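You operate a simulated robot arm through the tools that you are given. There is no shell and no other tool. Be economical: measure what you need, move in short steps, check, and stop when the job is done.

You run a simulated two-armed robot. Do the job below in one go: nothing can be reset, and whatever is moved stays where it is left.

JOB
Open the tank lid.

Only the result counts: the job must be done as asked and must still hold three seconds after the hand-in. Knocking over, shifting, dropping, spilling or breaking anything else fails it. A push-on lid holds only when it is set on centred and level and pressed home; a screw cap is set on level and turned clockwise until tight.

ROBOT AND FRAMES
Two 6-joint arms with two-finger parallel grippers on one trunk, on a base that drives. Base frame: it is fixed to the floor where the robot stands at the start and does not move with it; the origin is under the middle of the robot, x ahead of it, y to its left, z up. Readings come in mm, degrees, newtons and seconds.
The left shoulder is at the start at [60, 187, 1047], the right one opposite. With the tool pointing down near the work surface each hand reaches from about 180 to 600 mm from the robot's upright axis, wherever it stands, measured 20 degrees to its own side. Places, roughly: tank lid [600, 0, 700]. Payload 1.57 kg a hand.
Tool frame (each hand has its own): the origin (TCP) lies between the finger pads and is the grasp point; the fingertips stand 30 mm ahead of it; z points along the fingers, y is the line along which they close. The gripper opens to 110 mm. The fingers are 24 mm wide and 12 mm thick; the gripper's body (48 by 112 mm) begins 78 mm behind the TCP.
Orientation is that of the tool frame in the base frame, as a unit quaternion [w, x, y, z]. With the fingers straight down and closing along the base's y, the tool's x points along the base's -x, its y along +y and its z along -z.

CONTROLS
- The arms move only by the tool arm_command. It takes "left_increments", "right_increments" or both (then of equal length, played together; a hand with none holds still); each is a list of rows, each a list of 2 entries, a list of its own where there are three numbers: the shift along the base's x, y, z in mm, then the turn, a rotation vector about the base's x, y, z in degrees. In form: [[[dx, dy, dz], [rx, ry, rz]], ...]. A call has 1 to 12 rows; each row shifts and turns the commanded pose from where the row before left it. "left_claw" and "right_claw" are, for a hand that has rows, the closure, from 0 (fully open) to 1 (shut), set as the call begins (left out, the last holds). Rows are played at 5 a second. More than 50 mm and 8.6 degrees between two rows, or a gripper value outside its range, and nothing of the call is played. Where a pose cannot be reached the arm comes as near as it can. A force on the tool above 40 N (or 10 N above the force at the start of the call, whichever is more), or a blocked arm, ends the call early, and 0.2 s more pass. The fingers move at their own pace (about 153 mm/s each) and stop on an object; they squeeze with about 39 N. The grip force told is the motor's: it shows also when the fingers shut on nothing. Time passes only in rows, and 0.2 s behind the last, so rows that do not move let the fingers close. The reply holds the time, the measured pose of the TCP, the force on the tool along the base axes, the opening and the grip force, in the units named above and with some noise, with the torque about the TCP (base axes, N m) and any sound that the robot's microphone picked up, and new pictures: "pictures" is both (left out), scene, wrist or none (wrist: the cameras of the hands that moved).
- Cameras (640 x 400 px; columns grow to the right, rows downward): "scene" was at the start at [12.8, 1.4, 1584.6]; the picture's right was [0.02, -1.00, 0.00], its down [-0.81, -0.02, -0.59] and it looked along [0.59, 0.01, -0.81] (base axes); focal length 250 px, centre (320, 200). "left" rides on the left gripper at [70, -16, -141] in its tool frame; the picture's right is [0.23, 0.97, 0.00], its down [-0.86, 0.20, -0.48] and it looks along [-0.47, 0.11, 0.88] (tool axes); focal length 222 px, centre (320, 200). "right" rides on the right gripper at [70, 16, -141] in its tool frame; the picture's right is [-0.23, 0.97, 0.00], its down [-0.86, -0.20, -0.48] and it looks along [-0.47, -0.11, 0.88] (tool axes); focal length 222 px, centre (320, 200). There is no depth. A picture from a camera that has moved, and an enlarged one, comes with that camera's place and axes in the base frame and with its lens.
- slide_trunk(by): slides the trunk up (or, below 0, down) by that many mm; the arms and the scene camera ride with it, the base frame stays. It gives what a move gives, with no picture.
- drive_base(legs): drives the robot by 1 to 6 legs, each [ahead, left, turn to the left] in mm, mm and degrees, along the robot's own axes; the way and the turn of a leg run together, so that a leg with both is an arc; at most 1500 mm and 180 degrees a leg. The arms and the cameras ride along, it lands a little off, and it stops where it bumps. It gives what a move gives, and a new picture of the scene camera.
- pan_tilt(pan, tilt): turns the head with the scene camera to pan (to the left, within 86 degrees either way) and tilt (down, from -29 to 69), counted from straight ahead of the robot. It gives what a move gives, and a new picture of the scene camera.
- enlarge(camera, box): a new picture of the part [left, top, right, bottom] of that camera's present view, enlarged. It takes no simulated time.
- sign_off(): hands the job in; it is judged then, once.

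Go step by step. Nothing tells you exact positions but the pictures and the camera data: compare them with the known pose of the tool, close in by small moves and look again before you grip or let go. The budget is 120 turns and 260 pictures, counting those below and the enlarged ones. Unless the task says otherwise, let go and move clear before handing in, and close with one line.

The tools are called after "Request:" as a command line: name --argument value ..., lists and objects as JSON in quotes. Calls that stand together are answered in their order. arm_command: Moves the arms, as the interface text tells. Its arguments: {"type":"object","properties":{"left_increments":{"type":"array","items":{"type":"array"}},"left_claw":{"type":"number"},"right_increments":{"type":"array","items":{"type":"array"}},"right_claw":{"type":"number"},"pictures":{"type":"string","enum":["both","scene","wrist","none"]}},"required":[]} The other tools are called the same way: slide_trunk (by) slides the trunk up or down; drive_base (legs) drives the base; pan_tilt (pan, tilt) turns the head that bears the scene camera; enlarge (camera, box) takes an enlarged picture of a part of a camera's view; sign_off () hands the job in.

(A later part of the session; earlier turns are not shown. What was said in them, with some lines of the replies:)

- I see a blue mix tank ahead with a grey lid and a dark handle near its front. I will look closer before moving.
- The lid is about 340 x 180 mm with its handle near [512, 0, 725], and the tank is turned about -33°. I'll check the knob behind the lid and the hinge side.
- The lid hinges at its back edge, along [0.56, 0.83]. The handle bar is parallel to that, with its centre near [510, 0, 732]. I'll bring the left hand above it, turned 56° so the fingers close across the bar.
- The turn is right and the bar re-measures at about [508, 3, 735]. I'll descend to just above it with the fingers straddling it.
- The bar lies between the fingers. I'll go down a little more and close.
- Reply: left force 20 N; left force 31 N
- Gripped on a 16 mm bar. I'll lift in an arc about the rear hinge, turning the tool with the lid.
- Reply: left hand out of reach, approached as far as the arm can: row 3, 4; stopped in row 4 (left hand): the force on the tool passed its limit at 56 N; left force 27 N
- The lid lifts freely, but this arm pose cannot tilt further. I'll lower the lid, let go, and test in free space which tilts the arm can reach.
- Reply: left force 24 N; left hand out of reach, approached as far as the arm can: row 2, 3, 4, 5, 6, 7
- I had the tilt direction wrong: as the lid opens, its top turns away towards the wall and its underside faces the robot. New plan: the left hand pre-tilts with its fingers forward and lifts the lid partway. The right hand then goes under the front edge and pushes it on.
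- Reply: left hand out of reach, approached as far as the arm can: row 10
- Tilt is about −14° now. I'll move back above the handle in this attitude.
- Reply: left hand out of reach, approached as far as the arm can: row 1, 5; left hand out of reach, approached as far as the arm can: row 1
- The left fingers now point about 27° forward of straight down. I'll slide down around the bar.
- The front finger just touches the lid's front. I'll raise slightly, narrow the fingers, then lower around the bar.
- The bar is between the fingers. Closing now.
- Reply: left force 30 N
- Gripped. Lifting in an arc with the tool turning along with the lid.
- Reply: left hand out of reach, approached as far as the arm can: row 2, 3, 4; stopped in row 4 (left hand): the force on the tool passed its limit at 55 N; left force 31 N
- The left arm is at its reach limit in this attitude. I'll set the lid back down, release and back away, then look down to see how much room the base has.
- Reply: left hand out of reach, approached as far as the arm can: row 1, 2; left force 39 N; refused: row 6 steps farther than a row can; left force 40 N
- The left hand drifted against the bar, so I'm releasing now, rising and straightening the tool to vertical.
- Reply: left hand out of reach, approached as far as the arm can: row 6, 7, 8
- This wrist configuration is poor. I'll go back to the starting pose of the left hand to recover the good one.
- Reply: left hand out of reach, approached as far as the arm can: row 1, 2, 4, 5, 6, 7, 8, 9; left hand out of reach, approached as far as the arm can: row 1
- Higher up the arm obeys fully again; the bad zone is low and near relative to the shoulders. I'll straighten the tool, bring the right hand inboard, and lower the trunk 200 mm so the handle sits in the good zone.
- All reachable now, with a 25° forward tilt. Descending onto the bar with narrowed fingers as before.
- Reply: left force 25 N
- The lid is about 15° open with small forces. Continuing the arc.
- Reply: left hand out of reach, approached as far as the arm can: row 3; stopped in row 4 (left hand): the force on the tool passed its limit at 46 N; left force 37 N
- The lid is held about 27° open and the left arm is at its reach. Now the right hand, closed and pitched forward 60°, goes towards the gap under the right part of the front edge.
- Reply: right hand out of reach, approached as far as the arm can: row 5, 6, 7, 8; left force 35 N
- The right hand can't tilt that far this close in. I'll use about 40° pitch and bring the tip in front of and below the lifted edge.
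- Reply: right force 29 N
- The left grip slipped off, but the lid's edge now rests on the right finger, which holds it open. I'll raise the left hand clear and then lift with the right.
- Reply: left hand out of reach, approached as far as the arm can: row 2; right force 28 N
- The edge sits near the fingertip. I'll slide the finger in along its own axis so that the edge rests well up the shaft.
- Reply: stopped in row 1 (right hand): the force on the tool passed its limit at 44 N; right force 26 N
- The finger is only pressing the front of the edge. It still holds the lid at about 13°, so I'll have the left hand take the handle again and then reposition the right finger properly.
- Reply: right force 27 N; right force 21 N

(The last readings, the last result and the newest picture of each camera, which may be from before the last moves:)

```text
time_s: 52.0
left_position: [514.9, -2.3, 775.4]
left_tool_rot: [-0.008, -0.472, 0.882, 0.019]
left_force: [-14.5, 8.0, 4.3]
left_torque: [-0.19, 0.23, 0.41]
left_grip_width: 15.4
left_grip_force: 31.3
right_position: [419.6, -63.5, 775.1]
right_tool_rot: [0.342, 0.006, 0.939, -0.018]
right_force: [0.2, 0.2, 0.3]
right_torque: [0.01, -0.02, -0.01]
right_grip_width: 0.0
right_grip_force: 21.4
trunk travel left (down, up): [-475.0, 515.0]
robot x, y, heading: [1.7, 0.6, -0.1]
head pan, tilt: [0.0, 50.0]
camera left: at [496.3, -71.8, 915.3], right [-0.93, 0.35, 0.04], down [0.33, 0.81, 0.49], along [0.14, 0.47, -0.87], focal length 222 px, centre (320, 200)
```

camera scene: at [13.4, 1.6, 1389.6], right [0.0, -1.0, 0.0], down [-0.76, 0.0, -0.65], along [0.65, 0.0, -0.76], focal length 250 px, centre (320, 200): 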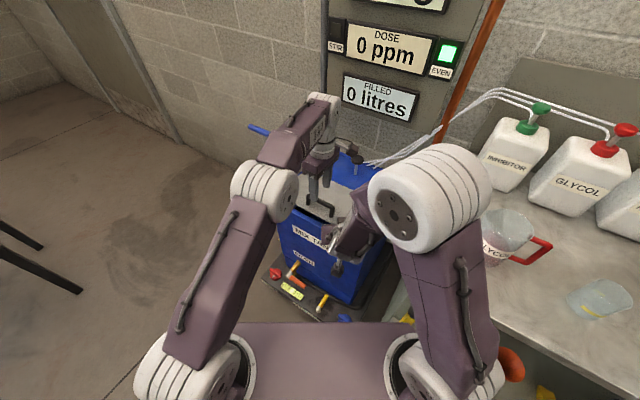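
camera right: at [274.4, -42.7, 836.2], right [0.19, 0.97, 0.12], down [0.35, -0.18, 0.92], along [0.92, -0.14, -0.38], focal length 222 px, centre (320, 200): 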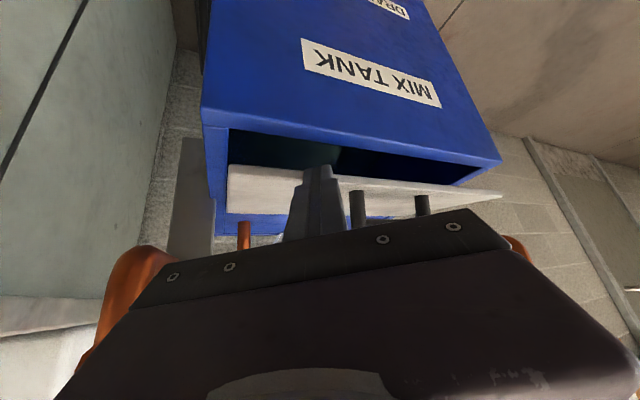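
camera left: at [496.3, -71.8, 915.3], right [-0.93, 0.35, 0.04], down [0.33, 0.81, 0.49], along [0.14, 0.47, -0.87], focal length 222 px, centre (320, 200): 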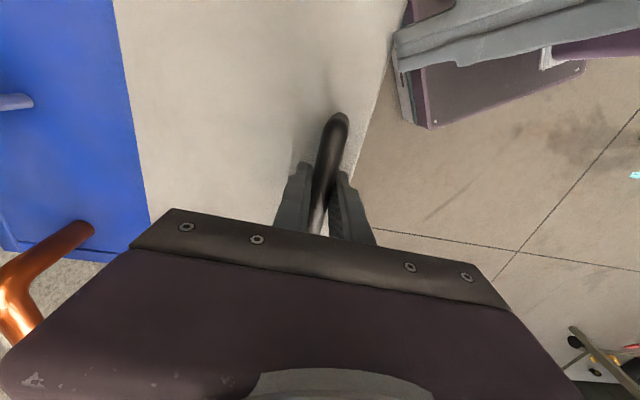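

The left hand holds the lid firmly again and the right is unloaded. I'll lift with the left, then lower the right finger and slide it under the lid.

Request:
arm_command --left_increments '[[[3, -2, 9], [0.6, 0.9, 0]], [[3.6, -2.4, 9], [0.6, 0.9, 0]], [[4.2, -2.8, 9], [0.6, 0.9, 0]], [[0, 0, 0], [0, 0, 0]]]' --right_increments '[[[-2, 0, -5], [0, 0, 0]], [[0, 0, -7], [0, 0, 0]], [[0, 0, -8], [0, 0, 0]], [[0, 0, 0], [0, 0, 0]]]'

Request:
enlarge --camera "right" --box '[200, 80, 520, 280]'

```text
time_s: 52.5
left_position: [516.1, -0.5, 785.2]
left_tool_rot: [-0.021, -0.471, 0.881, 0.039]
left_force: [-11.2, 3.3, 1.2]
left_torque: [0.22, 0.23, 0.29]
left_grip_width: 15.7
left_grip_force: 31.4
right_position: [417.0, -63.0, 767.6]
right_tool_rot: [0.344, 0.006, 0.939, -0.017]
right_force: [-9.2, 5.8, 2.7]
right_torque: [0.12, 0.19, -0.01]
right_grip_width: 0.0
right_grip_force: 21.4
trunk travel left (down, up): [-475.0, 515.0]
robot x, y, heading: [-0.5, 0.9, -0.1]
head pan, tilt: [0.0, 50.0]
stopped in row 2 (left hand): the force on the tool passed its limit at 47 N (the readings are from after the stop); the commanded pose is now the measured one
camera scene: at [13.7, 0.9, 1389.6], right [0.0, -1.0, 0.0], down [-0.76, 0.0, -0.65], along [0.65, 0.0, -0.76], focal length 250 px, centre (320, 200)
camera right: at [274.2, -42.9, 830.0], right [0.19, 0.97, 0.12], down [0.34, -0.18, 0.92], along [0.92, -0.14, -0.36], focal length 222 px, centre (320, 200)
camera left: at [502.5, -75.5, 923.5], right [-0.93, 0.35, 0.09], down [0.34, 0.8, 0.49], along [0.1, 0.49, -0.86], focal length 222 px, centre (320, 200)
```

scene: 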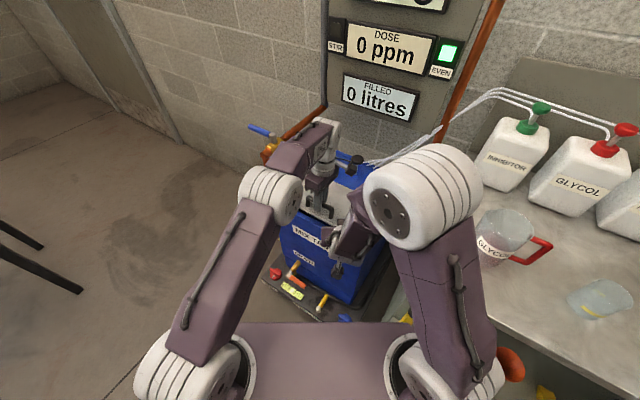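
right: 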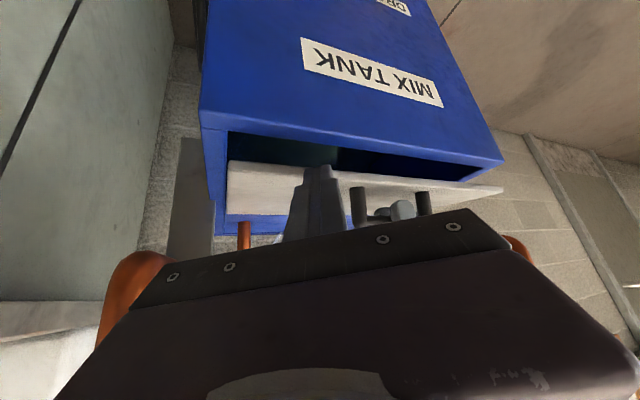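
left: 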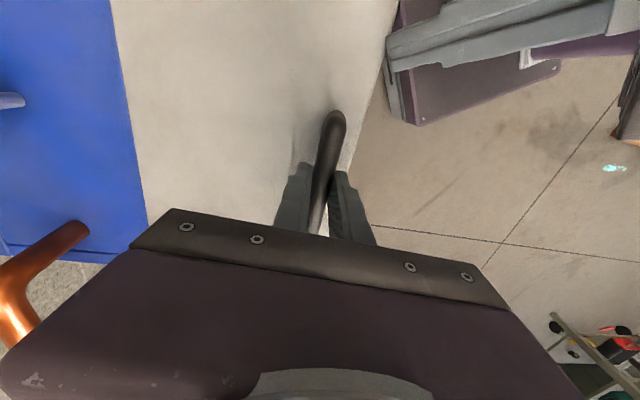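

```text
2.00 times, centred on (360, 180) of right
camera zoom: at [274.2, -42.9, 830.0], right [0.19, 0.97, 0.12], down [0.34, -0.18, 0.92], along [0.92, -0.14, -0.36], focal length 444 px, centre (240, 240)
```

zoom: 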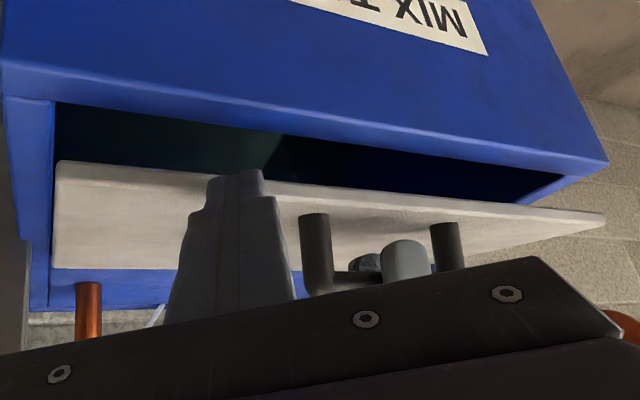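

The right fingertip is still touching the edge. I'll pull it back 15 mm first, then lift with the left.

Request:
arm_command --right_increments '[[[-7, 0, -3], [0, 0, 0]], [[-8, 0, -5], [0, 0, 0]], [[0, 0, 0], [0, 0, 0]]]' --pictures "none"

Request:
arm_command --left_increments '[[[3, -2, 8], [0, 0, 0]], [[3.6, -2.4, 8], [0, 0, 0]], [[3.6, -2.4, 8], [0, 0, 0]], [[0, 0, 0], [0, 0, 0]]]' --pictures "wrist"

Request:
enlarge --camera "right" --box '[200, 80, 520, 280]'

```text
time_s: 53.3
left_position: [516.2, -1.8, 785.6]
left_tool_rot: [-0.02, -0.471, 0.881, 0.038]
left_force: [-20.3, 10.0, 6.9]
left_torque: [-0.13, 0.47, 0.37]
left_grip_width: 15.5
left_grip_force: 31.2
right_position: [405.3, -63.2, 760.7]
right_tool_rot: [0.346, 0.006, 0.938, -0.017]
right_force: [0.3, 0.5, 0.8]
right_torque: [-0.04, 0.02, -0.01]
right_grip_width: 0.1
right_grip_force: 21.0
trunk travel left (down, up): [-475.0, 515.0]
robot x, y, heading: [-1.1, -0.3, -0.0]
head pan, tilt: [0.0, 50.0]
```

```text
time_s: 54.3
left_position: [526.7, -8.0, 810.9]
left_tool_rot: [-0.02, -0.471, 0.881, 0.039]
left_force: [-22.3, 13.6, 13.8]
left_torque: [0.36, 0.17, 0.2]
left_grip_width: 15.5
left_grip_force: 31.5
right_position: [403.7, -62.9, 761.9]
right_tool_rot: [0.347, 0.006, 0.938, -0.017]
right_force: [-0.2, 0.9, 0.0]
right_torque: [0.01, 0.01, 0.0]
right_grip_width: 0.3
right_grip_force: 21.0
trunk travel left (down, up): [-475.0, 515.0]
robot x, y, heading: [-2.0, -1.1, -0.0]
head pan, tilt: [0.0, 50.0]
camera left: at [512.0, -82.0, 949.4], right [-0.93, 0.35, 0.08], down [0.34, 0.8, 0.5], along [0.11, 0.49, -0.86], focal length 222 px, centre (320, 200)
```

left: 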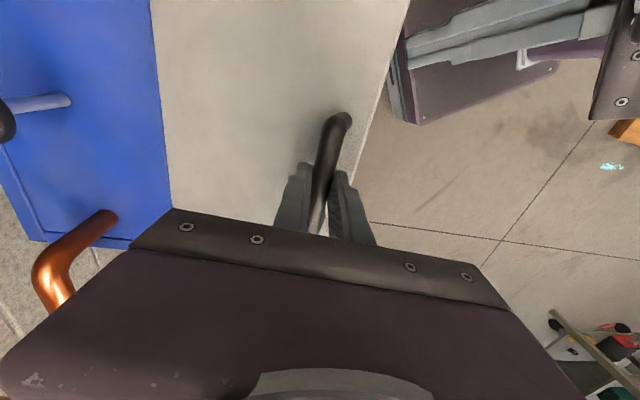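

```text
2.00 times, centred on (360, 180) of right
camera zoom: at [260.0, -42.2, 822.9], right [0.2, 0.97, 0.12], down [0.33, -0.18, 0.93], along [0.92, -0.14, -0.36], focal length 444 px, centre (240, 240)
```

zoom: 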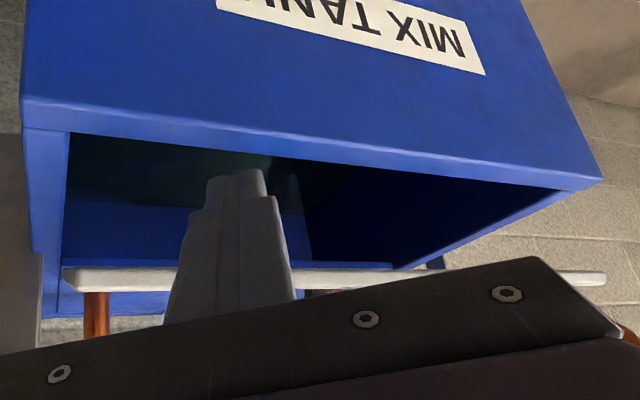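

The finger is now clearly below the raised edge. Sliding it in under the lid.

Request:
arm_command --right_increments '[[[14, 0, 0], [0, 0, 0]], [[14, 0, 0], [0, 0, 0]], [[14, 0, 0], [0, 0, 0]], [[14, 0, 0], [0, 0, 0]], [[0, 0, 0], [0, 0, 0]]]'

Request:
enlarge --camera "right" --box '[200, 80, 520, 280]'

```text
time_s: 55.1
left_position: [527.5, -9.5, 811.8]
left_tool_rot: [-0.018, -0.471, 0.881, 0.036]
left_force: [-20.2, 6.1, 17.1]
left_torque: [0.34, 0.23, 0.08]
left_grip_width: 15.8
left_grip_force: 30.9
right_position: [434.6, -62.6, 757.4]
right_tool_rot: [0.337, 0.004, 0.941, -0.017]
right_force: [-1.1, 3.7, -5.9]
right_torque: [0.04, 0.03, 0.01]
right_grip_width: 0.0
right_grip_force: 21.4
trunk travel left (down, up): [-475.0, 515.0]
robot x, y, heading: [-0.0, -5.2, -0.1]
head pan, tilt: [0.0, 50.0]
stopped in row 3 (right hand): the force on the tool passed its limit at 49 N (the readings are from after the stop); the commanded pose is now the measured one
camera scene: at [11.1, 1.3, 1389.7], right [0.0, -1.0, 0.0], down [-0.76, 0.0, -0.65], along [0.65, 0.0, -0.76], focal length 250 px, centre (320, 200)
camera right: at [292.5, -42.5, 821.5], right [0.19, 0.97, 0.11], down [0.35, -0.18, 0.92], along [0.92, -0.14, -0.38], focal length 222 px, centre (320, 200)
```

scene: 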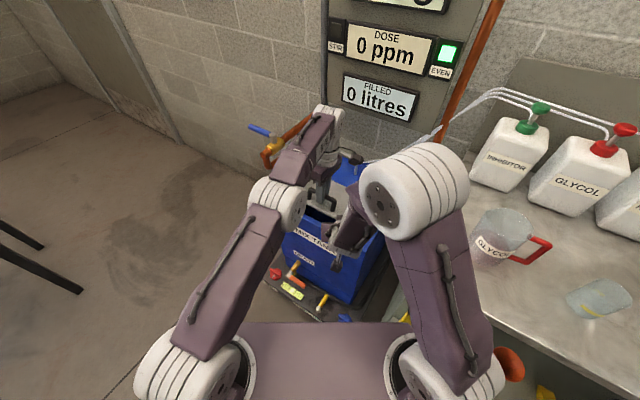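
right: 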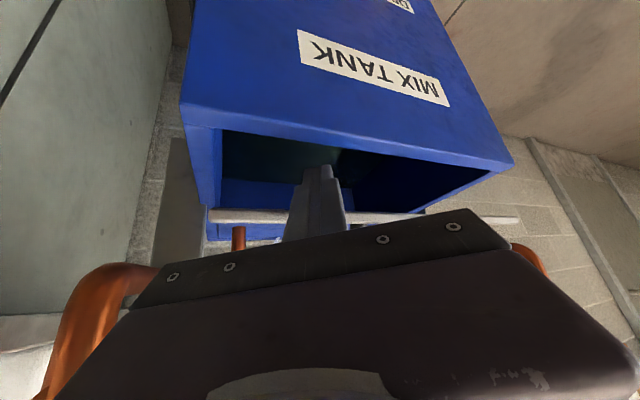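

```text
2.00 times, centred on (360, 180) of right
camera zoom: at [292.5, -42.5, 821.5], right [0.19, 0.97, 0.11], down [0.35, -0.18, 0.92], along [0.92, -0.14, -0.38], focal length 444 px, centre (240, 240)
```

zoom: 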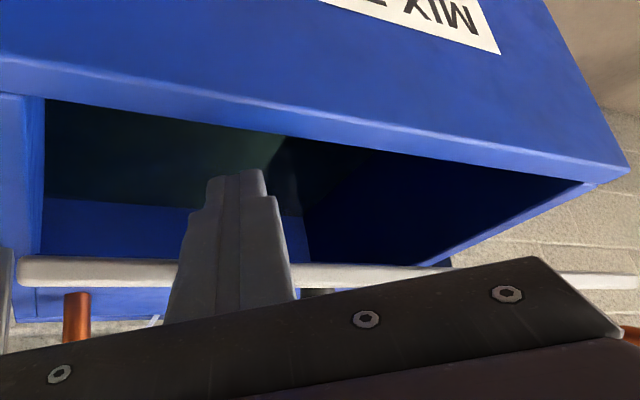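

The finger is solidly under the edge with the tip below it. I'll release the left hand and take it up and away.

Request:
arm_command --left_increments '[[[0, 0, 0], [0, 0, 0]], [[0, 0, 0], [0, 0, 0]], [[0, 0, 20], [0, 0, 0]], [[0, 0, 25], [0, 0, 0]], [[-5, 5, 25], [0, 0, 0]], [[-18, 35, 12], [0, 0, 0]], [[-18, 35, 12], [0, 0, 0]], [[-18, 35, 12], [0, 0, 0]], [[-18, 35, 12], [0, 0, 0]], [[0, 0, 0], [0, 0, 0]]]' --left_claw 0.6 --pictures "scene"

Request:
enlarge --camera "right" --box '[200, 80, 520, 280]'

```text
time_s: 57.3
left_position: [531.0, 116.1, 925.0]
left_tool_rot: [-0.016, -0.471, 0.881, 0.033]
left_force: [-0.1, 0.5, -0.2]
left_torque: [-0.02, 0.0, -0.04]
left_grip_width: 44.1
left_grip_force: 0.1
left hand out of reach, approached as far as the arm can: row 3, 4, 6, 7, 8, 9
right_position: [436.9, -62.4, 757.2]
right_tool_rot: [0.338, 0.004, 0.941, -0.017]
right_force: [-22.9, 12.4, 7.1]
right_torque: [-0.29, -0.37, -0.25]
right_grip_width: 0.0
right_grip_force: 21.6
trunk travel left (down, up): [-475.0, 515.0]
robot x, y, heading: [-0.7, -0.3, 0.0]
head pan, tilt: [0.0, 50.0]
camera scene: at [12.4, 1.9, 1389.6], right [0.0, -1.0, 0.0], down [-0.76, 0.0, -0.65], along [0.65, 0.0, -0.76], focal length 250 px, centre (320, 200)
```

scene: 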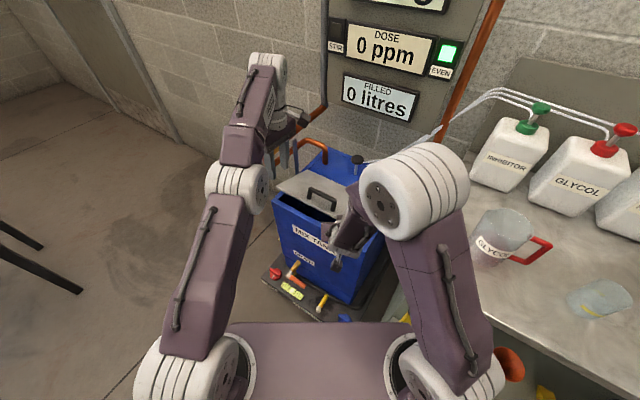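

```text
2.00 times, centred on (360, 180) of right
camera zoom: at [293.8, -42.4, 821.6], right [0.2, 0.97, 0.11], down [0.35, -0.18, 0.92], along [0.92, -0.14, -0.38], focal length 444 px, centre (240, 240)
```

zoom: 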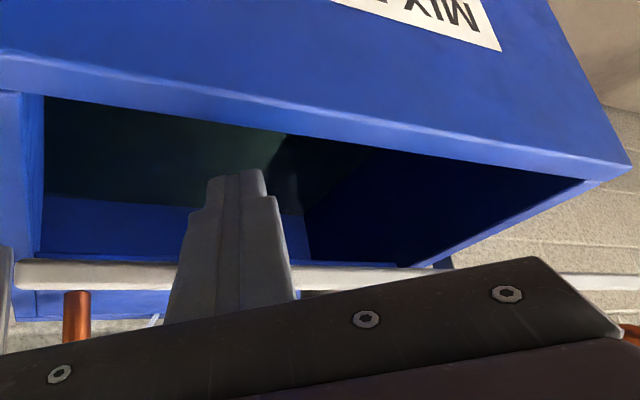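

The right finger alone holds the lid. I'll pull the left back and begin raising with the right along the lid's arc.

Request:
arm_command --left_increments '[[[-25, 16, 6], [0, 0, 0]], [[-25, 16, 6], [0, 0, 0]], [[-25, 16, 6], [0, 0, 0]], [[-25, 16, 6], [0, 0, 0]], [[0, 0, 0], [0, 0, 0]]]' --right_increments '[[[3.4, -2.3, 9.1], [0, 0, 0]], [[3.7, -2.5, 8.9], [0, 0, 0]], [[4.2, -2.8, 8.7], [0, 0, 0]], [[4.6, -3.1, 8.4], [0, 0, 0]], [[0, 0, 0], [0, 0, 0]]]' --pictures "scene"

Request:
enlarge --camera "right" --box '[200, 80, 520, 280]'

```text
time_s: 57.6
left_position: [529.3, 121.1, 928.6]
left_tool_rot: [-0.014, -0.47, 0.882, 0.034]
left_force: [0.3, -0.6, -0.7]
left_torque: [0.02, 0.0, 0.01]
left_grip_width: 43.9
left_grip_force: 0.0
right_position: [436.4, -63.6, 756.4]
right_tool_rot: [0.333, 0.003, 0.943, -0.017]
right_force: [-18.5, 8.1, 4.7]
right_torque: [-0.2, -0.29, -0.21]
right_grip_width: 0.0
right_grip_force: 21.9
trunk travel left (down, up): [-475.0, 515.0]
robot x, y, heading: [0.4, -2.5, -0.1]
head pan, tilt: [0.0, 50.0]
stopped in row 1 (right hand): the force on the tool passed its limit at 43 N (the readings are from after the stop); the commanded pose is now the measured one
camera scene: at [15.2, 0.1, 1389.5], right [0.0, -1.0, 0.0], down [-0.77, 0.0, -0.64], along [0.64, 0.0, -0.77], focal length 250 px, centre (320, 200)
```

scene: 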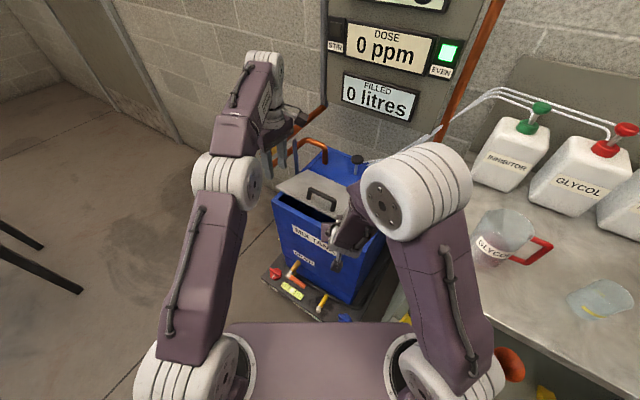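

```text
2.00 times, centred on (360, 180) of right
camera zoom: at [293.7, -43.4, 822.8], right [0.19, 0.97, 0.11], down [0.36, -0.18, 0.91], along [0.91, -0.13, -0.39], focal length 444 px, centre (240, 240)
```

zoom: 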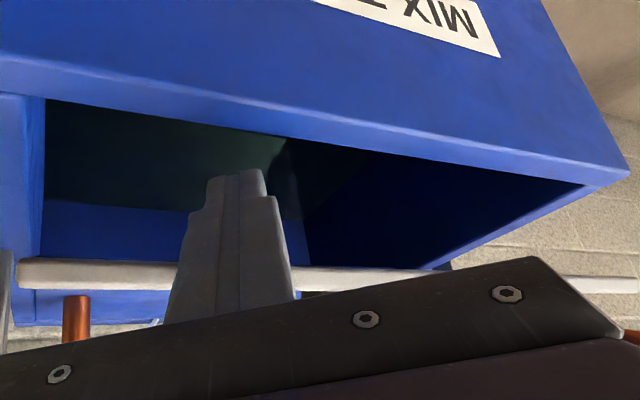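

The finger is mainly pressing the edge horizontally. I'll lift straight up with a slight retreat, so that the sloped finger carries the edge.

Request:
arm_command --right_increments '[[[-2, 1.4, 4], [0, 0, 0]], [[-1, 0.7, 6], [0, 0, 0]], [[0, 0, 7], [0, 0, 0]], [[0, 0, 7], [0, 0, 0]], [[0, 0, 0], [0, 0, 0]]]' --left_increments '[[[-20, 16, 6], [0, 0, 0]], [[-20, 16, 6], [0, 0, 0]], [[-20, 16, 6], [0, 0, 0]], [[-20, 16, 6], [0, 0, 0]], [[0, 0, 0], [0, 0, 0]]]' --pictures "scene"

Request:
enlarge --camera "right" --box '[200, 80, 520, 280]'

```text
time_s: 58.8
left_position: [449.2, 182.7, 951.0]
left_tool_rot: [-0.015, -0.471, 0.882, 0.034]
left_force: [1.0, -0.6, 0.1]
left_torque: [0.0, 0.02, 0.01]
left_grip_width: 43.9
left_grip_force: 0.1
right_position: [436.7, -62.6, 780.5]
right_tool_rot: [0.333, 0.004, 0.943, -0.017]
right_force: [-0.5, 0.2, -0.6]
right_torque: [0.0, 0.03, 0.04]
right_grip_width: 0.0
right_grip_force: 21.2
trunk travel left (down, up): [-475.0, 515.0]
robot x, y, heading: [2.9, -1.4, 0.2]
head pan, tilt: [0.0, 50.0]
camera scene: at [17.7, -0.4, 1389.6], right [0.0, -1.0, 0.0], down [-0.77, 0.0, -0.64], along [0.64, 0.0, -0.77], focal length 250 px, centre (320, 200)
```

scene: 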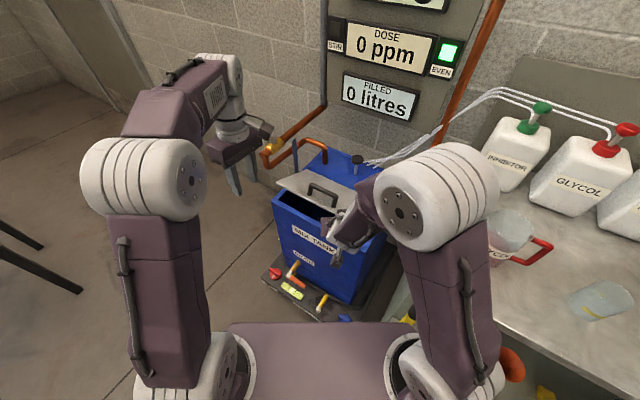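

```text
2.00 times, centred on (360, 180) of right
camera zoom: at [294.0, -42.6, 846.6], right [0.2, 0.97, 0.11], down [0.36, -0.18, 0.92], along [0.91, -0.14, -0.39], focal length 444 px, centre (240, 240)
```

zoom: 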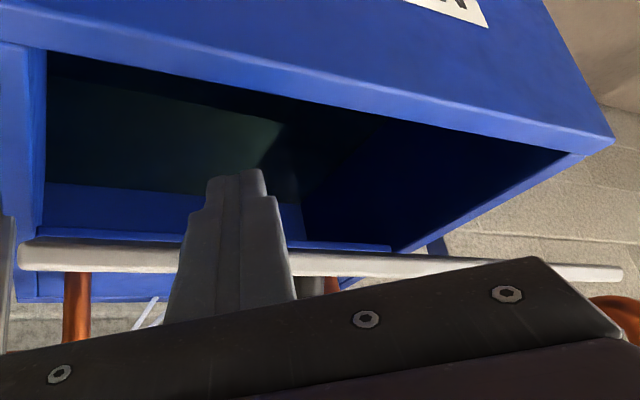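

The finger is now unloaded, yet the lid stays up, so the hinge seems to hold by friction. I'll go a little lower, in under the lid, and then push up.

Request:
arm_command --right_increments '[[[-4, 0, -10], [0, 0, 0]], [[0, 0, -15], [0, 0, 0]], [[8, 0, -5], [0, 0, 0]], [[10, 0, 0], [0, 0, 0]], [[10, 0, 0], [0, 0, 0]], [[0, 0, 0], [0, 0, 0]]]' --pictures "scene"

Request:
enlarge --camera "right" --box '[200, 80, 520, 280]'

Request:
enlarge --camera "scene" --box '[240, 110, 440, 270]'

```text
time_s: 60.2
left_position: [449.6, 184.1, 952.2]
left_tool_rot: [-0.015, -0.47, 0.882, 0.034]
left_force: [-0.1, -0.4, 0.9]
left_torque: [0.01, -0.01, 0.0]
left_grip_width: 43.7
left_grip_force: 0.0
right_position: [459.5, -62.5, 750.9]
right_tool_rot: [0.333, 0.005, 0.943, -0.018]
right_force: [-2.6, 0.7, 0.8]
right_torque: [-0.01, -0.08, -0.03]
right_grip_width: 0.0
right_grip_force: 21.0
trunk travel left (down, up): [-475.0, 515.0]
robot x, y, heading: [-0.5, -0.4, 0.1]
head pan, tilt: [0.0, 50.0]
camera scene: at [16.9, -0.2, 1389.6], right [0.0, -1.0, 0.0], down [-0.77, 0.0, -0.64], along [0.64, 0.0, -0.77], focal length 250 px, centre (320, 200)
```

scene: 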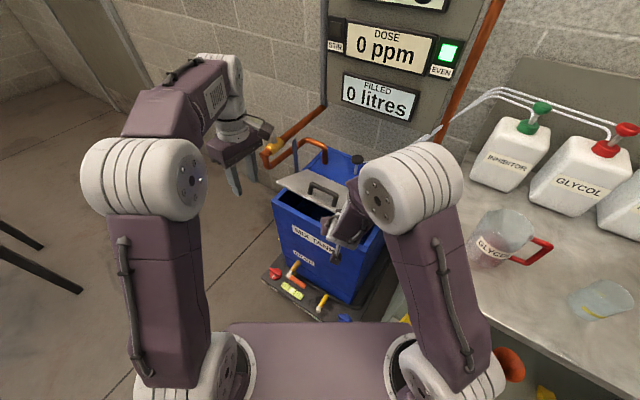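

```text
2.00 times, centred on (360, 180) of right
camera zoom: at [317.3, -42.3, 817.1], right [0.2, 0.97, 0.11], down [0.36, -0.18, 0.92], along [0.91, -0.14, -0.39], focal length 444 px, centre (240, 240)
```

zoom: 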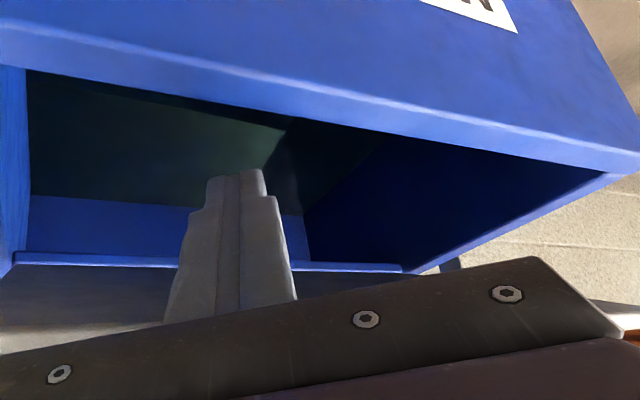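

```text
2.50 times, centred on (340, 190) of scene
camera zoom: at [16.9, -0.2, 1389.6], right [0.0, -1.0, 0.0], down [-0.77, 0.0, -0.64], along [0.64, 0.0, -0.77], focal length 625 px, centre (270, 225)
```

zoom: 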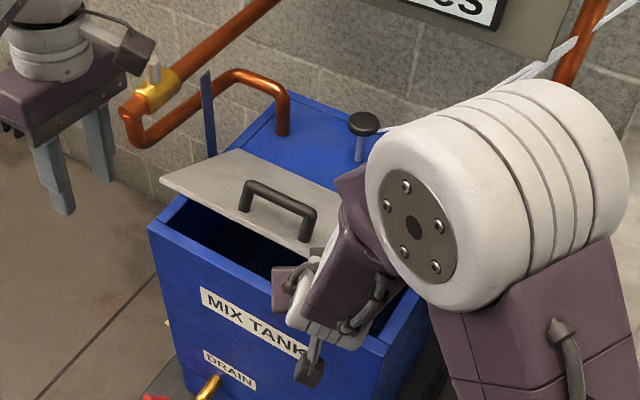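

Now the finger is properly beneath the lid, which stays up by itself at about 28°. Pushing up along the arc.

Request:
arm_command --right_increments '[[[8.7, -5.8, 14], [0, 0, 0]], [[8.7, -5.8, 14], [0, 0, 0]], [[4.5, -3, 12], [0, 0, 0]], [[4.5, -3, 12], [0, 0, 0]], [[6.2, -4.2, 10.5], [0, 0, 0]], [[6.2, -4.2, 10.5], [0, 0, 0]], [[0, 0, 0], [0, 0, 0]]]' --pictures "both"

Request:
enlarge --camera "scene" --box '[240, 110, 440, 270]'

```text
time_s: 61.8
left_position: [450.1, 183.3, 952.3]
left_tool_rot: [-0.015, -0.471, 0.881, 0.034]
left_force: [-0.2, 0.4, -0.5]
left_torque: [-0.01, 0.0, 0.0]
left_grip_width: 43.9
left_grip_force: 0.1
right_position: [499.9, -90.0, 823.6]
right_tool_rot: [0.334, 0.004, 0.942, -0.017]
right_force: [0.3, -0.9, -0.7]
right_torque: [0.02, 0.01, 0.03]
right_grip_width: 0.0
right_grip_force: 21.2
trunk travel left (down, up): [-475.0, 515.0]
robot x, y, heading: [0.6, -3.0, -0.5]
head pan, tilt: [0.0, 50.0]
camera scene: at [17.3, -0.3, 1389.6], right [0.0, -1.0, 0.0], down [-0.77, 0.0, -0.64], along [0.64, 0.0, -0.77], focal length 250 px, centre (320, 200)
camera right: at [356.4, -68.3, 889.8], right [0.2, 0.97, 0.11], down [0.36, -0.18, 0.92], along [0.91, -0.14, -0.39], focal length 222 px, centre (320, 200)
```

scene: 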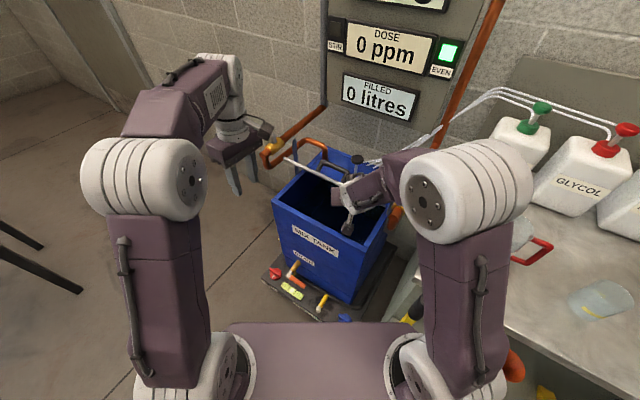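
right: 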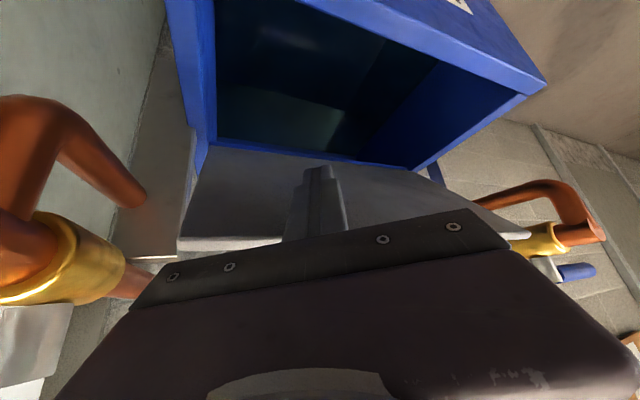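

```text
2.50 times, centred on (340, 190) of scene
camera zoom: at [17.3, -0.3, 1389.6], right [0.0, -1.0, 0.0], down [-0.77, 0.0, -0.64], along [0.64, 0.0, -0.77], focal length 625 px, centre (270, 225)
```

zoom: 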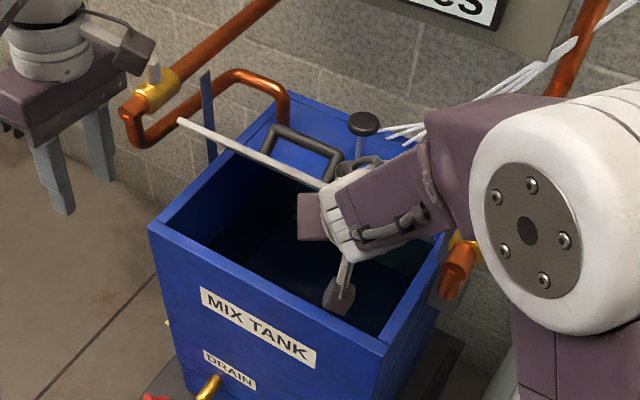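

The lid is at about 55° with negligible force. Continuing straight ahead and up, which keeps clear of the pipe on the right.

Request:
arm_command --right_increments '[[[11.4, 0, 9.5], [0, 0, 0]], [[11.4, 0, 9.5], [0, 0, 0]], [[12.6, 0, 7.5], [0, 0, 0]], [[12.6, 0, 7.5], [0, 0, 0]], [[14.4, 0, 5.5], [0, 0, 0]], [[14.4, 0, 5.5], [0, 0, 0]], [[0, 0, 0], [0, 0, 0]]]' --pictures "both"

Request:
enlarge --camera "scene" --box '[240, 110, 440, 270]'

```text
time_s: 63.4
left_position: [450.3, 183.4, 952.0]
left_tool_rot: [-0.015, -0.47, 0.882, 0.034]
left_force: [-0.4, 0.8, -0.2]
left_torque: [0.01, 0.02, 0.01]
left_grip_width: 43.9
left_grip_force: 0.2
right_position: [576.4, -87.8, 868.4]
right_tool_rot: [0.334, 0.004, 0.942, -0.016]
right_force: [0.3, 0.9, 0.8]
right_torque: [0.02, -0.04, -0.02]
right_grip_width: 0.0
right_grip_force: 21.5
trunk travel left (down, up): [-475.0, 515.0]
robot x, y, heading: [1.7, -0.9, 0.1]
head pan, tilt: [0.0, 50.0]
camera scene: at [17.2, -0.3, 1389.6], right [0.0, -1.0, 0.0], down [-0.77, 0.0, -0.64], along [0.64, 0.0, -0.77], focal length 250 px, centre (320, 200)
camera right: at [433.8, -67.5, 933.7], right [0.2, 0.97, 0.11], down [0.36, -0.18, 0.92], along [0.91, -0.14, -0.39], focal length 222 px, centre (320, 200)
```

scene: 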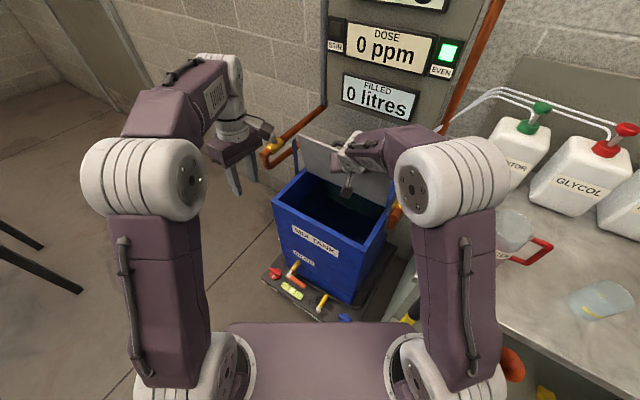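
right: 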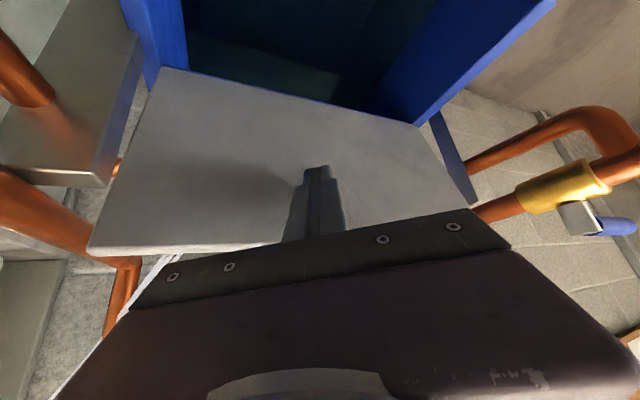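

```text
2.50 times, centred on (340, 190) of scene
camera zoom: at [17.2, -0.3, 1389.6], right [0.0, -1.0, 0.0], down [-0.77, 0.0, -0.64], along [0.64, 0.0, -0.77], focal length 625 px, centre (270, 225)
```

zoom: 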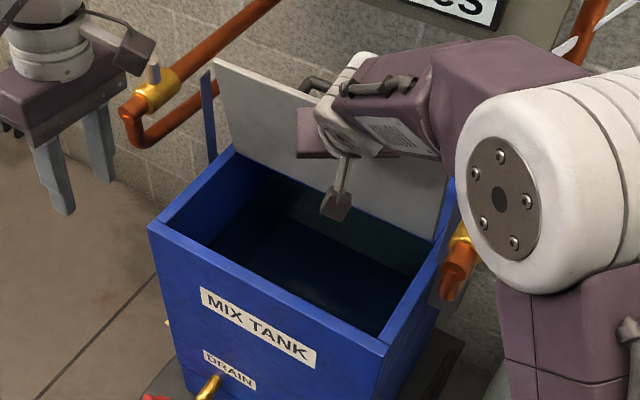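

The lid is at about 75–80°. Pushing on gently past vertical towards its stop.

Request:
arm_command --right_increments '[[[10, 0, 1], [0, 0, 0]], [[10, 0, 0], [0, 0, 0]], [[10, 0, -1], [0, 0, 0]], [[10, 0, -2], [0, 0, 0]], [[8, 0, -3], [0, 0, 0]], [[0, 0, 0], [0, 0, 0]]]' --pictures "scene"

Request:
enlarge --camera "scene" --box '[240, 110, 440, 270]'

```text
time_s: 64.8
left_position: [449.9, 184.6, 952.6]
left_tool_rot: [-0.014, -0.472, 0.881, 0.033]
left_force: [-0.6, 0.0, -0.3]
left_torque: [0.01, 0.02, -0.03]
left_grip_width: 44.2
left_grip_force: 0.0
right_position: [623.1, -86.5, 862.7]
right_tool_rot: [0.334, 0.004, 0.943, -0.018]
right_force: [0.1, 0.1, 0.6]
right_torque: [-0.01, -0.02, -0.02]
right_grip_width: 0.0
right_grip_force: 21.7
trunk travel left (down, up): [-475.0, 515.0]
robot x, y, heading: [0.5, -2.0, -0.1]
head pan, tilt: [0.0, 50.0]
camera scene: at [17.2, -0.3, 1389.6], right [0.0, -1.0, 0.0], down [-0.77, 0.0, -0.64], along [0.64, 0.0, -0.77], focal length 250 px, centre (320, 200)
```

scene: 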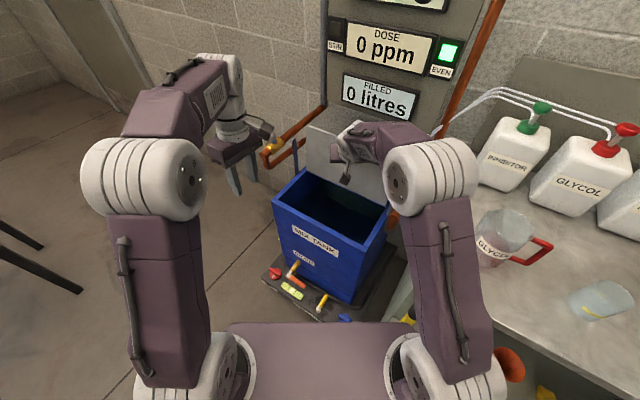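

```text
2.50 times, centred on (340, 190) of scene
camera zoom: at [17.2, -0.3, 1389.6], right [0.0, -1.0, 0.0], down [-0.77, 0.0, -0.64], along [0.64, 0.0, -0.77], focal length 625 px, centre (270, 225)
```

zoom: 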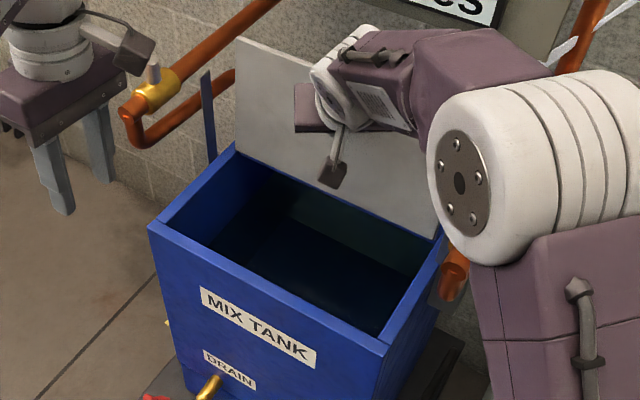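

Now about 95°, and still free. A bit further to find the stop.

Request:
arm_command --right_increments '[[[8, 0, -4], [0, 0, 0]], [[8, 0, -4], [0, 0, 0]], [[8, 0, -4], [0, 0, 0]], [[8, 0, -5], [0, 0, 0]], [[0, 0, 0], [0, 0, 0]]]' --pictures "both"

Request:
enlarge --camera "scene" --box '[240, 110, 440, 270]'

```text
time_s: 65.7
left_position: [443.6, 183.8, 955.3]
left_tool_rot: [-0.012, -0.471, 0.882, 0.031]
left_force: [-0.2, 0.7, 0.6]
left_torque: [-0.02, 0.0, -0.02]
left_grip_width: 44.3
left_grip_force: 0.0
right_position: [638.6, -87.0, 856.5]
right_tool_rot: [0.334, 0.006, 0.942, -0.018]
right_force: [-29.4, 2.6, 17.8]
right_torque: [-0.18, 0.0, -0.31]
right_grip_width: 0.0
right_grip_force: 21.2
trunk travel left (down, up): [-475.0, 515.0]
robot x, y, heading: [-1.3, 1.7, -0.1]
head pan, tilt: [0.0, 50.0]
stopped in row 4 (right hand): the force on the tool passed its limit at 50 N (the readings are from after the stop); the commanded pose is now the measured one
camera scene: at [7.0, 0.7, 1390.0], right [0.0, -1.0, 0.0], down [-0.76, 0.0, -0.65], along [0.65, 0.0, -0.76], focal length 250 px, centre (320, 200)
camera right: at [496.1, -67.2, 922.4], right [0.2, 0.97, 0.11], down [0.36, -0.18, 0.92], along [0.91, -0.14, -0.39], focal length 222 px, centre (320, 200)
```

scene: 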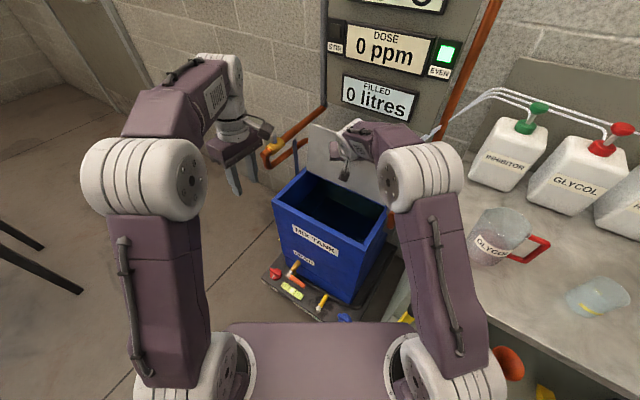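
right: 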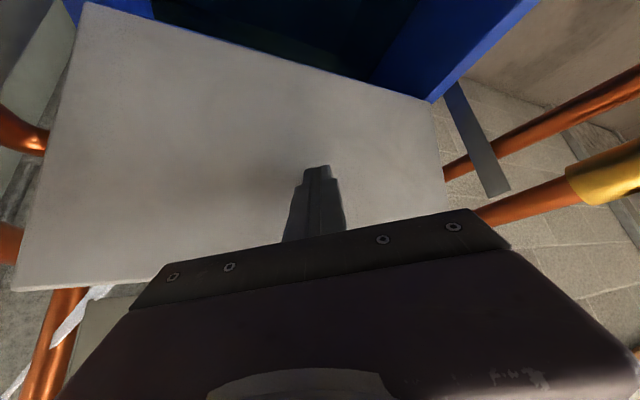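

```text
2.50 times, centred on (340, 190) of scene
camera zoom: at [7.0, 0.7, 1390.0], right [0.0, -1.0, 0.0], down [-0.76, 0.0, -0.65], along [0.65, 0.0, -0.76], focal length 625 px, centre (270, 225)
```

zoom: 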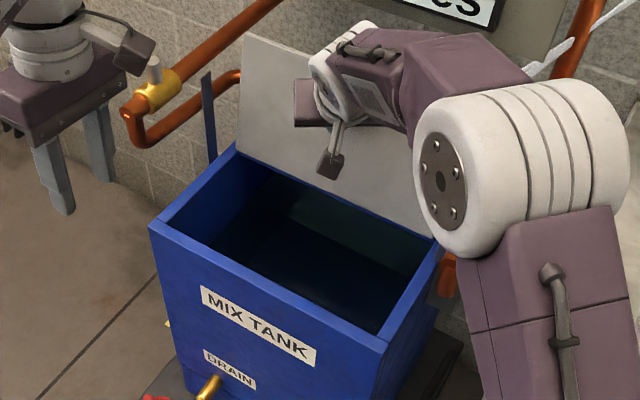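

The lid has met its stop a little past vertical. I'll back the right hand away and check that the lid stays.

Request:
arm_command --right_increments '[[[-8, 0, 4], [0, 0, 0]], [[-20, 2, 5], [0, 0, 0]], [[-35, 5, 5], [0, 0, 0]], [[-40, 0, 10], [0, 0, 0]], [[-40, 0, 10], [0, 0, 0]], [[-40, 0, 10], [0, 0, 0]], [[0, 0, 0], [0, 0, 0]], [[0, 0, 0], [0, 0, 0]], [[0, 0, 0], [0, 0, 0]], [[0, 0, 0], [0, 0, 0]]]' --pictures "scene"

Request:
arm_command --right_increments '[[[0, 0, 0], [0, 0, 0]], [[0, 0, 0], [0, 0, 0]], [[0, 0, 0], [0, 0, 0]], [[0, 0, 0], [0, 0, 0]], [[0, 0, 0], [0, 0, 0]], [[0, 0, 0], [0, 0, 0]], [[0, 0, 0], [0, 0, 0]], [[0, 0, 0], [0, 0, 0]], [[0, 0, 0], [0, 0, 0]], [[0, 0, 0], [0, 0, 0]]]' --pictures "none"

Request:
enlarge --camera "scene" --box '[240, 90, 440, 250]'

```text
time_s: 67.9
left_position: [449.2, 184.4, 952.2]
left_tool_rot: [-0.015, -0.471, 0.881, 0.034]
left_force: [0.0, -0.5, 0.0]
left_torque: [0.0, -0.03, -0.03]
left_grip_width: 44.2
left_grip_force: 0.0
right_position: [462.3, -83.7, 893.7]
right_tool_rot: [0.33, 0.005, 0.944, -0.018]
right_force: [0.2, 0.6, 0.6]
right_torque: [0.0, 0.0, 0.0]
right_grip_width: 0.2
right_grip_force: 21.3
trunk travel left (down, up): [-475.0, 515.0]
robot x, y, heading: [-0.1, 1.8, -0.1]
head pan, tilt: [0.0, 50.0]
camera scene: at [16.6, -0.3, 1389.6], right [0.0, -1.0, 0.0], down [-0.77, 0.0, -0.64], along [0.64, 0.0, -0.77], focal length 250 px, centre (320, 200)
```

scene: 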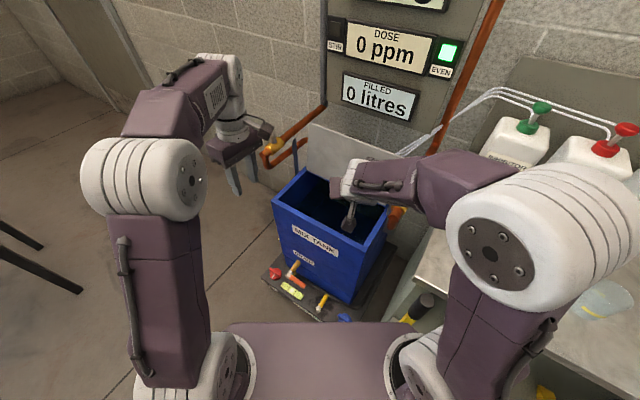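

```text
time_s: 70.1
left_position: [449.9, 183.6, 952.1]
left_tool_rot: [-0.015, -0.471, 0.881, 0.033]
left_force: [-0.7, -0.4, 0.7]
left_torque: [0.01, 0.03, 0.0]
left_grip_width: 43.9
left_grip_force: 0.2
right_position: [461.7, -82.9, 893.8]
right_tool_rot: [0.329, 0.005, 0.944, -0.019]
right_force: [-0.3, -0.6, 0.5]
right_torque: [0.02, 0.02, 0.04]
right_grip_width: 0.1
right_grip_force: 21.6
trunk travel left (down, up): [-475.0, 515.0]
robot x, y, heading: [-0.3, -3.5, -0.4]
head pan, tilt: [0.0, 50.0]
```

```text
2.50 times, centred on (340, 170) of scene
camera zoom: at [16.7, -0.3, 1389.6], right [0.0, -1.0, 0.0], down [-0.77, 0.0, -0.64], along [0.64, 0.0, -0.77], focal length 625 px, centre (270, 275)
```

zoom: 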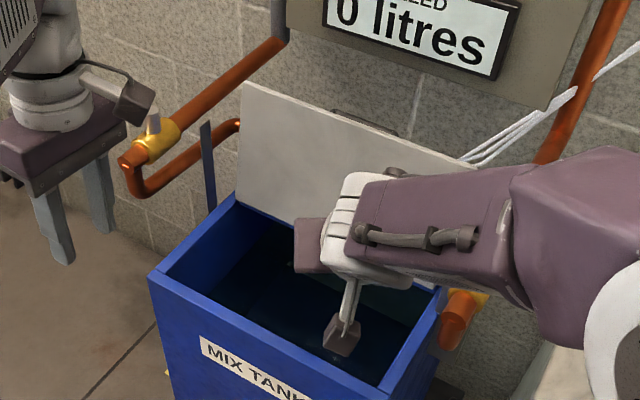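

The lid stays open past vertical on its own. I'll lift the right hand clear of the tank and take a last look.

Request:
arm_command --right_increments '[[[0, 0, 40], [0, 0, 0]], [[-10, 0, 40], [0, 5, 0]], [[-25, -5, 30], [0, 8, 0]], [[-25, -10, 20], [0, 8, 0]], [[-25, -10, 10], [0, 8, 0]], [[0, 0, 0], [0, 0, 0]]]' --pictures "scene"

Request:
enlarge --camera "scene" --box '[220, 80, 460, 260]'

```text
time_s: 71.5
left_position: [449.4, 183.4, 952.5]
left_tool_rot: [-0.015, -0.471, 0.881, 0.033]
left_force: [-0.5, -0.4, 0.3]
left_torque: [0.02, -0.02, 0.0]
left_grip_width: 43.9
left_grip_force: 0.0
right_position: [376.2, -107.6, 1036.9]
right_tool_rot: [0.083, 0.0, 0.996, -0.019]
right_force: [-0.1, 0.6, -0.2]
right_torque: [0.03, -0.02, 0.01]
right_grip_width: 0.3
right_grip_force: 21.1
trunk travel left (down, up): [-475.0, 515.0]
robot x, y, heading: [3.4, -0.5, -0.2]
head pan, tilt: [0.0, 50.0]
camera scene: at [16.6, -0.2, 1389.6], right [0.0, -1.0, 0.0], down [-0.77, 0.0, -0.64], along [0.64, 0.0, -0.77], focal length 250 px, centre (320, 200)
```

scene: 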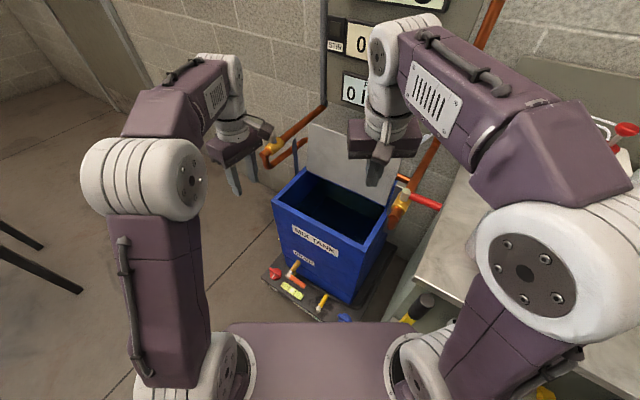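

```text
2.22 times, centred on (340, 170) of scene
camera zoom: at [16.6, -0.2, 1389.6], right [0.0, -1.0, 0.0], down [-0.77, 0.0, -0.64], along [0.64, 0.0, -0.77], focal length 556 px, centre (276, 267)
```

zoom: 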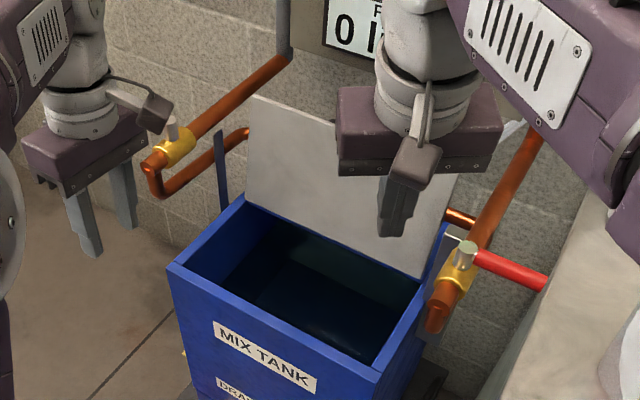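

The lid stands open past vertical, both hands are clear and the valves look undisturbed, so I am handing in.

Request:
sign_off

```text
The job is handed in.
```

The tank lid is open: it rests against its stop a little past vertical, stayed there for over three seconds after I let go, and both hands are clear.
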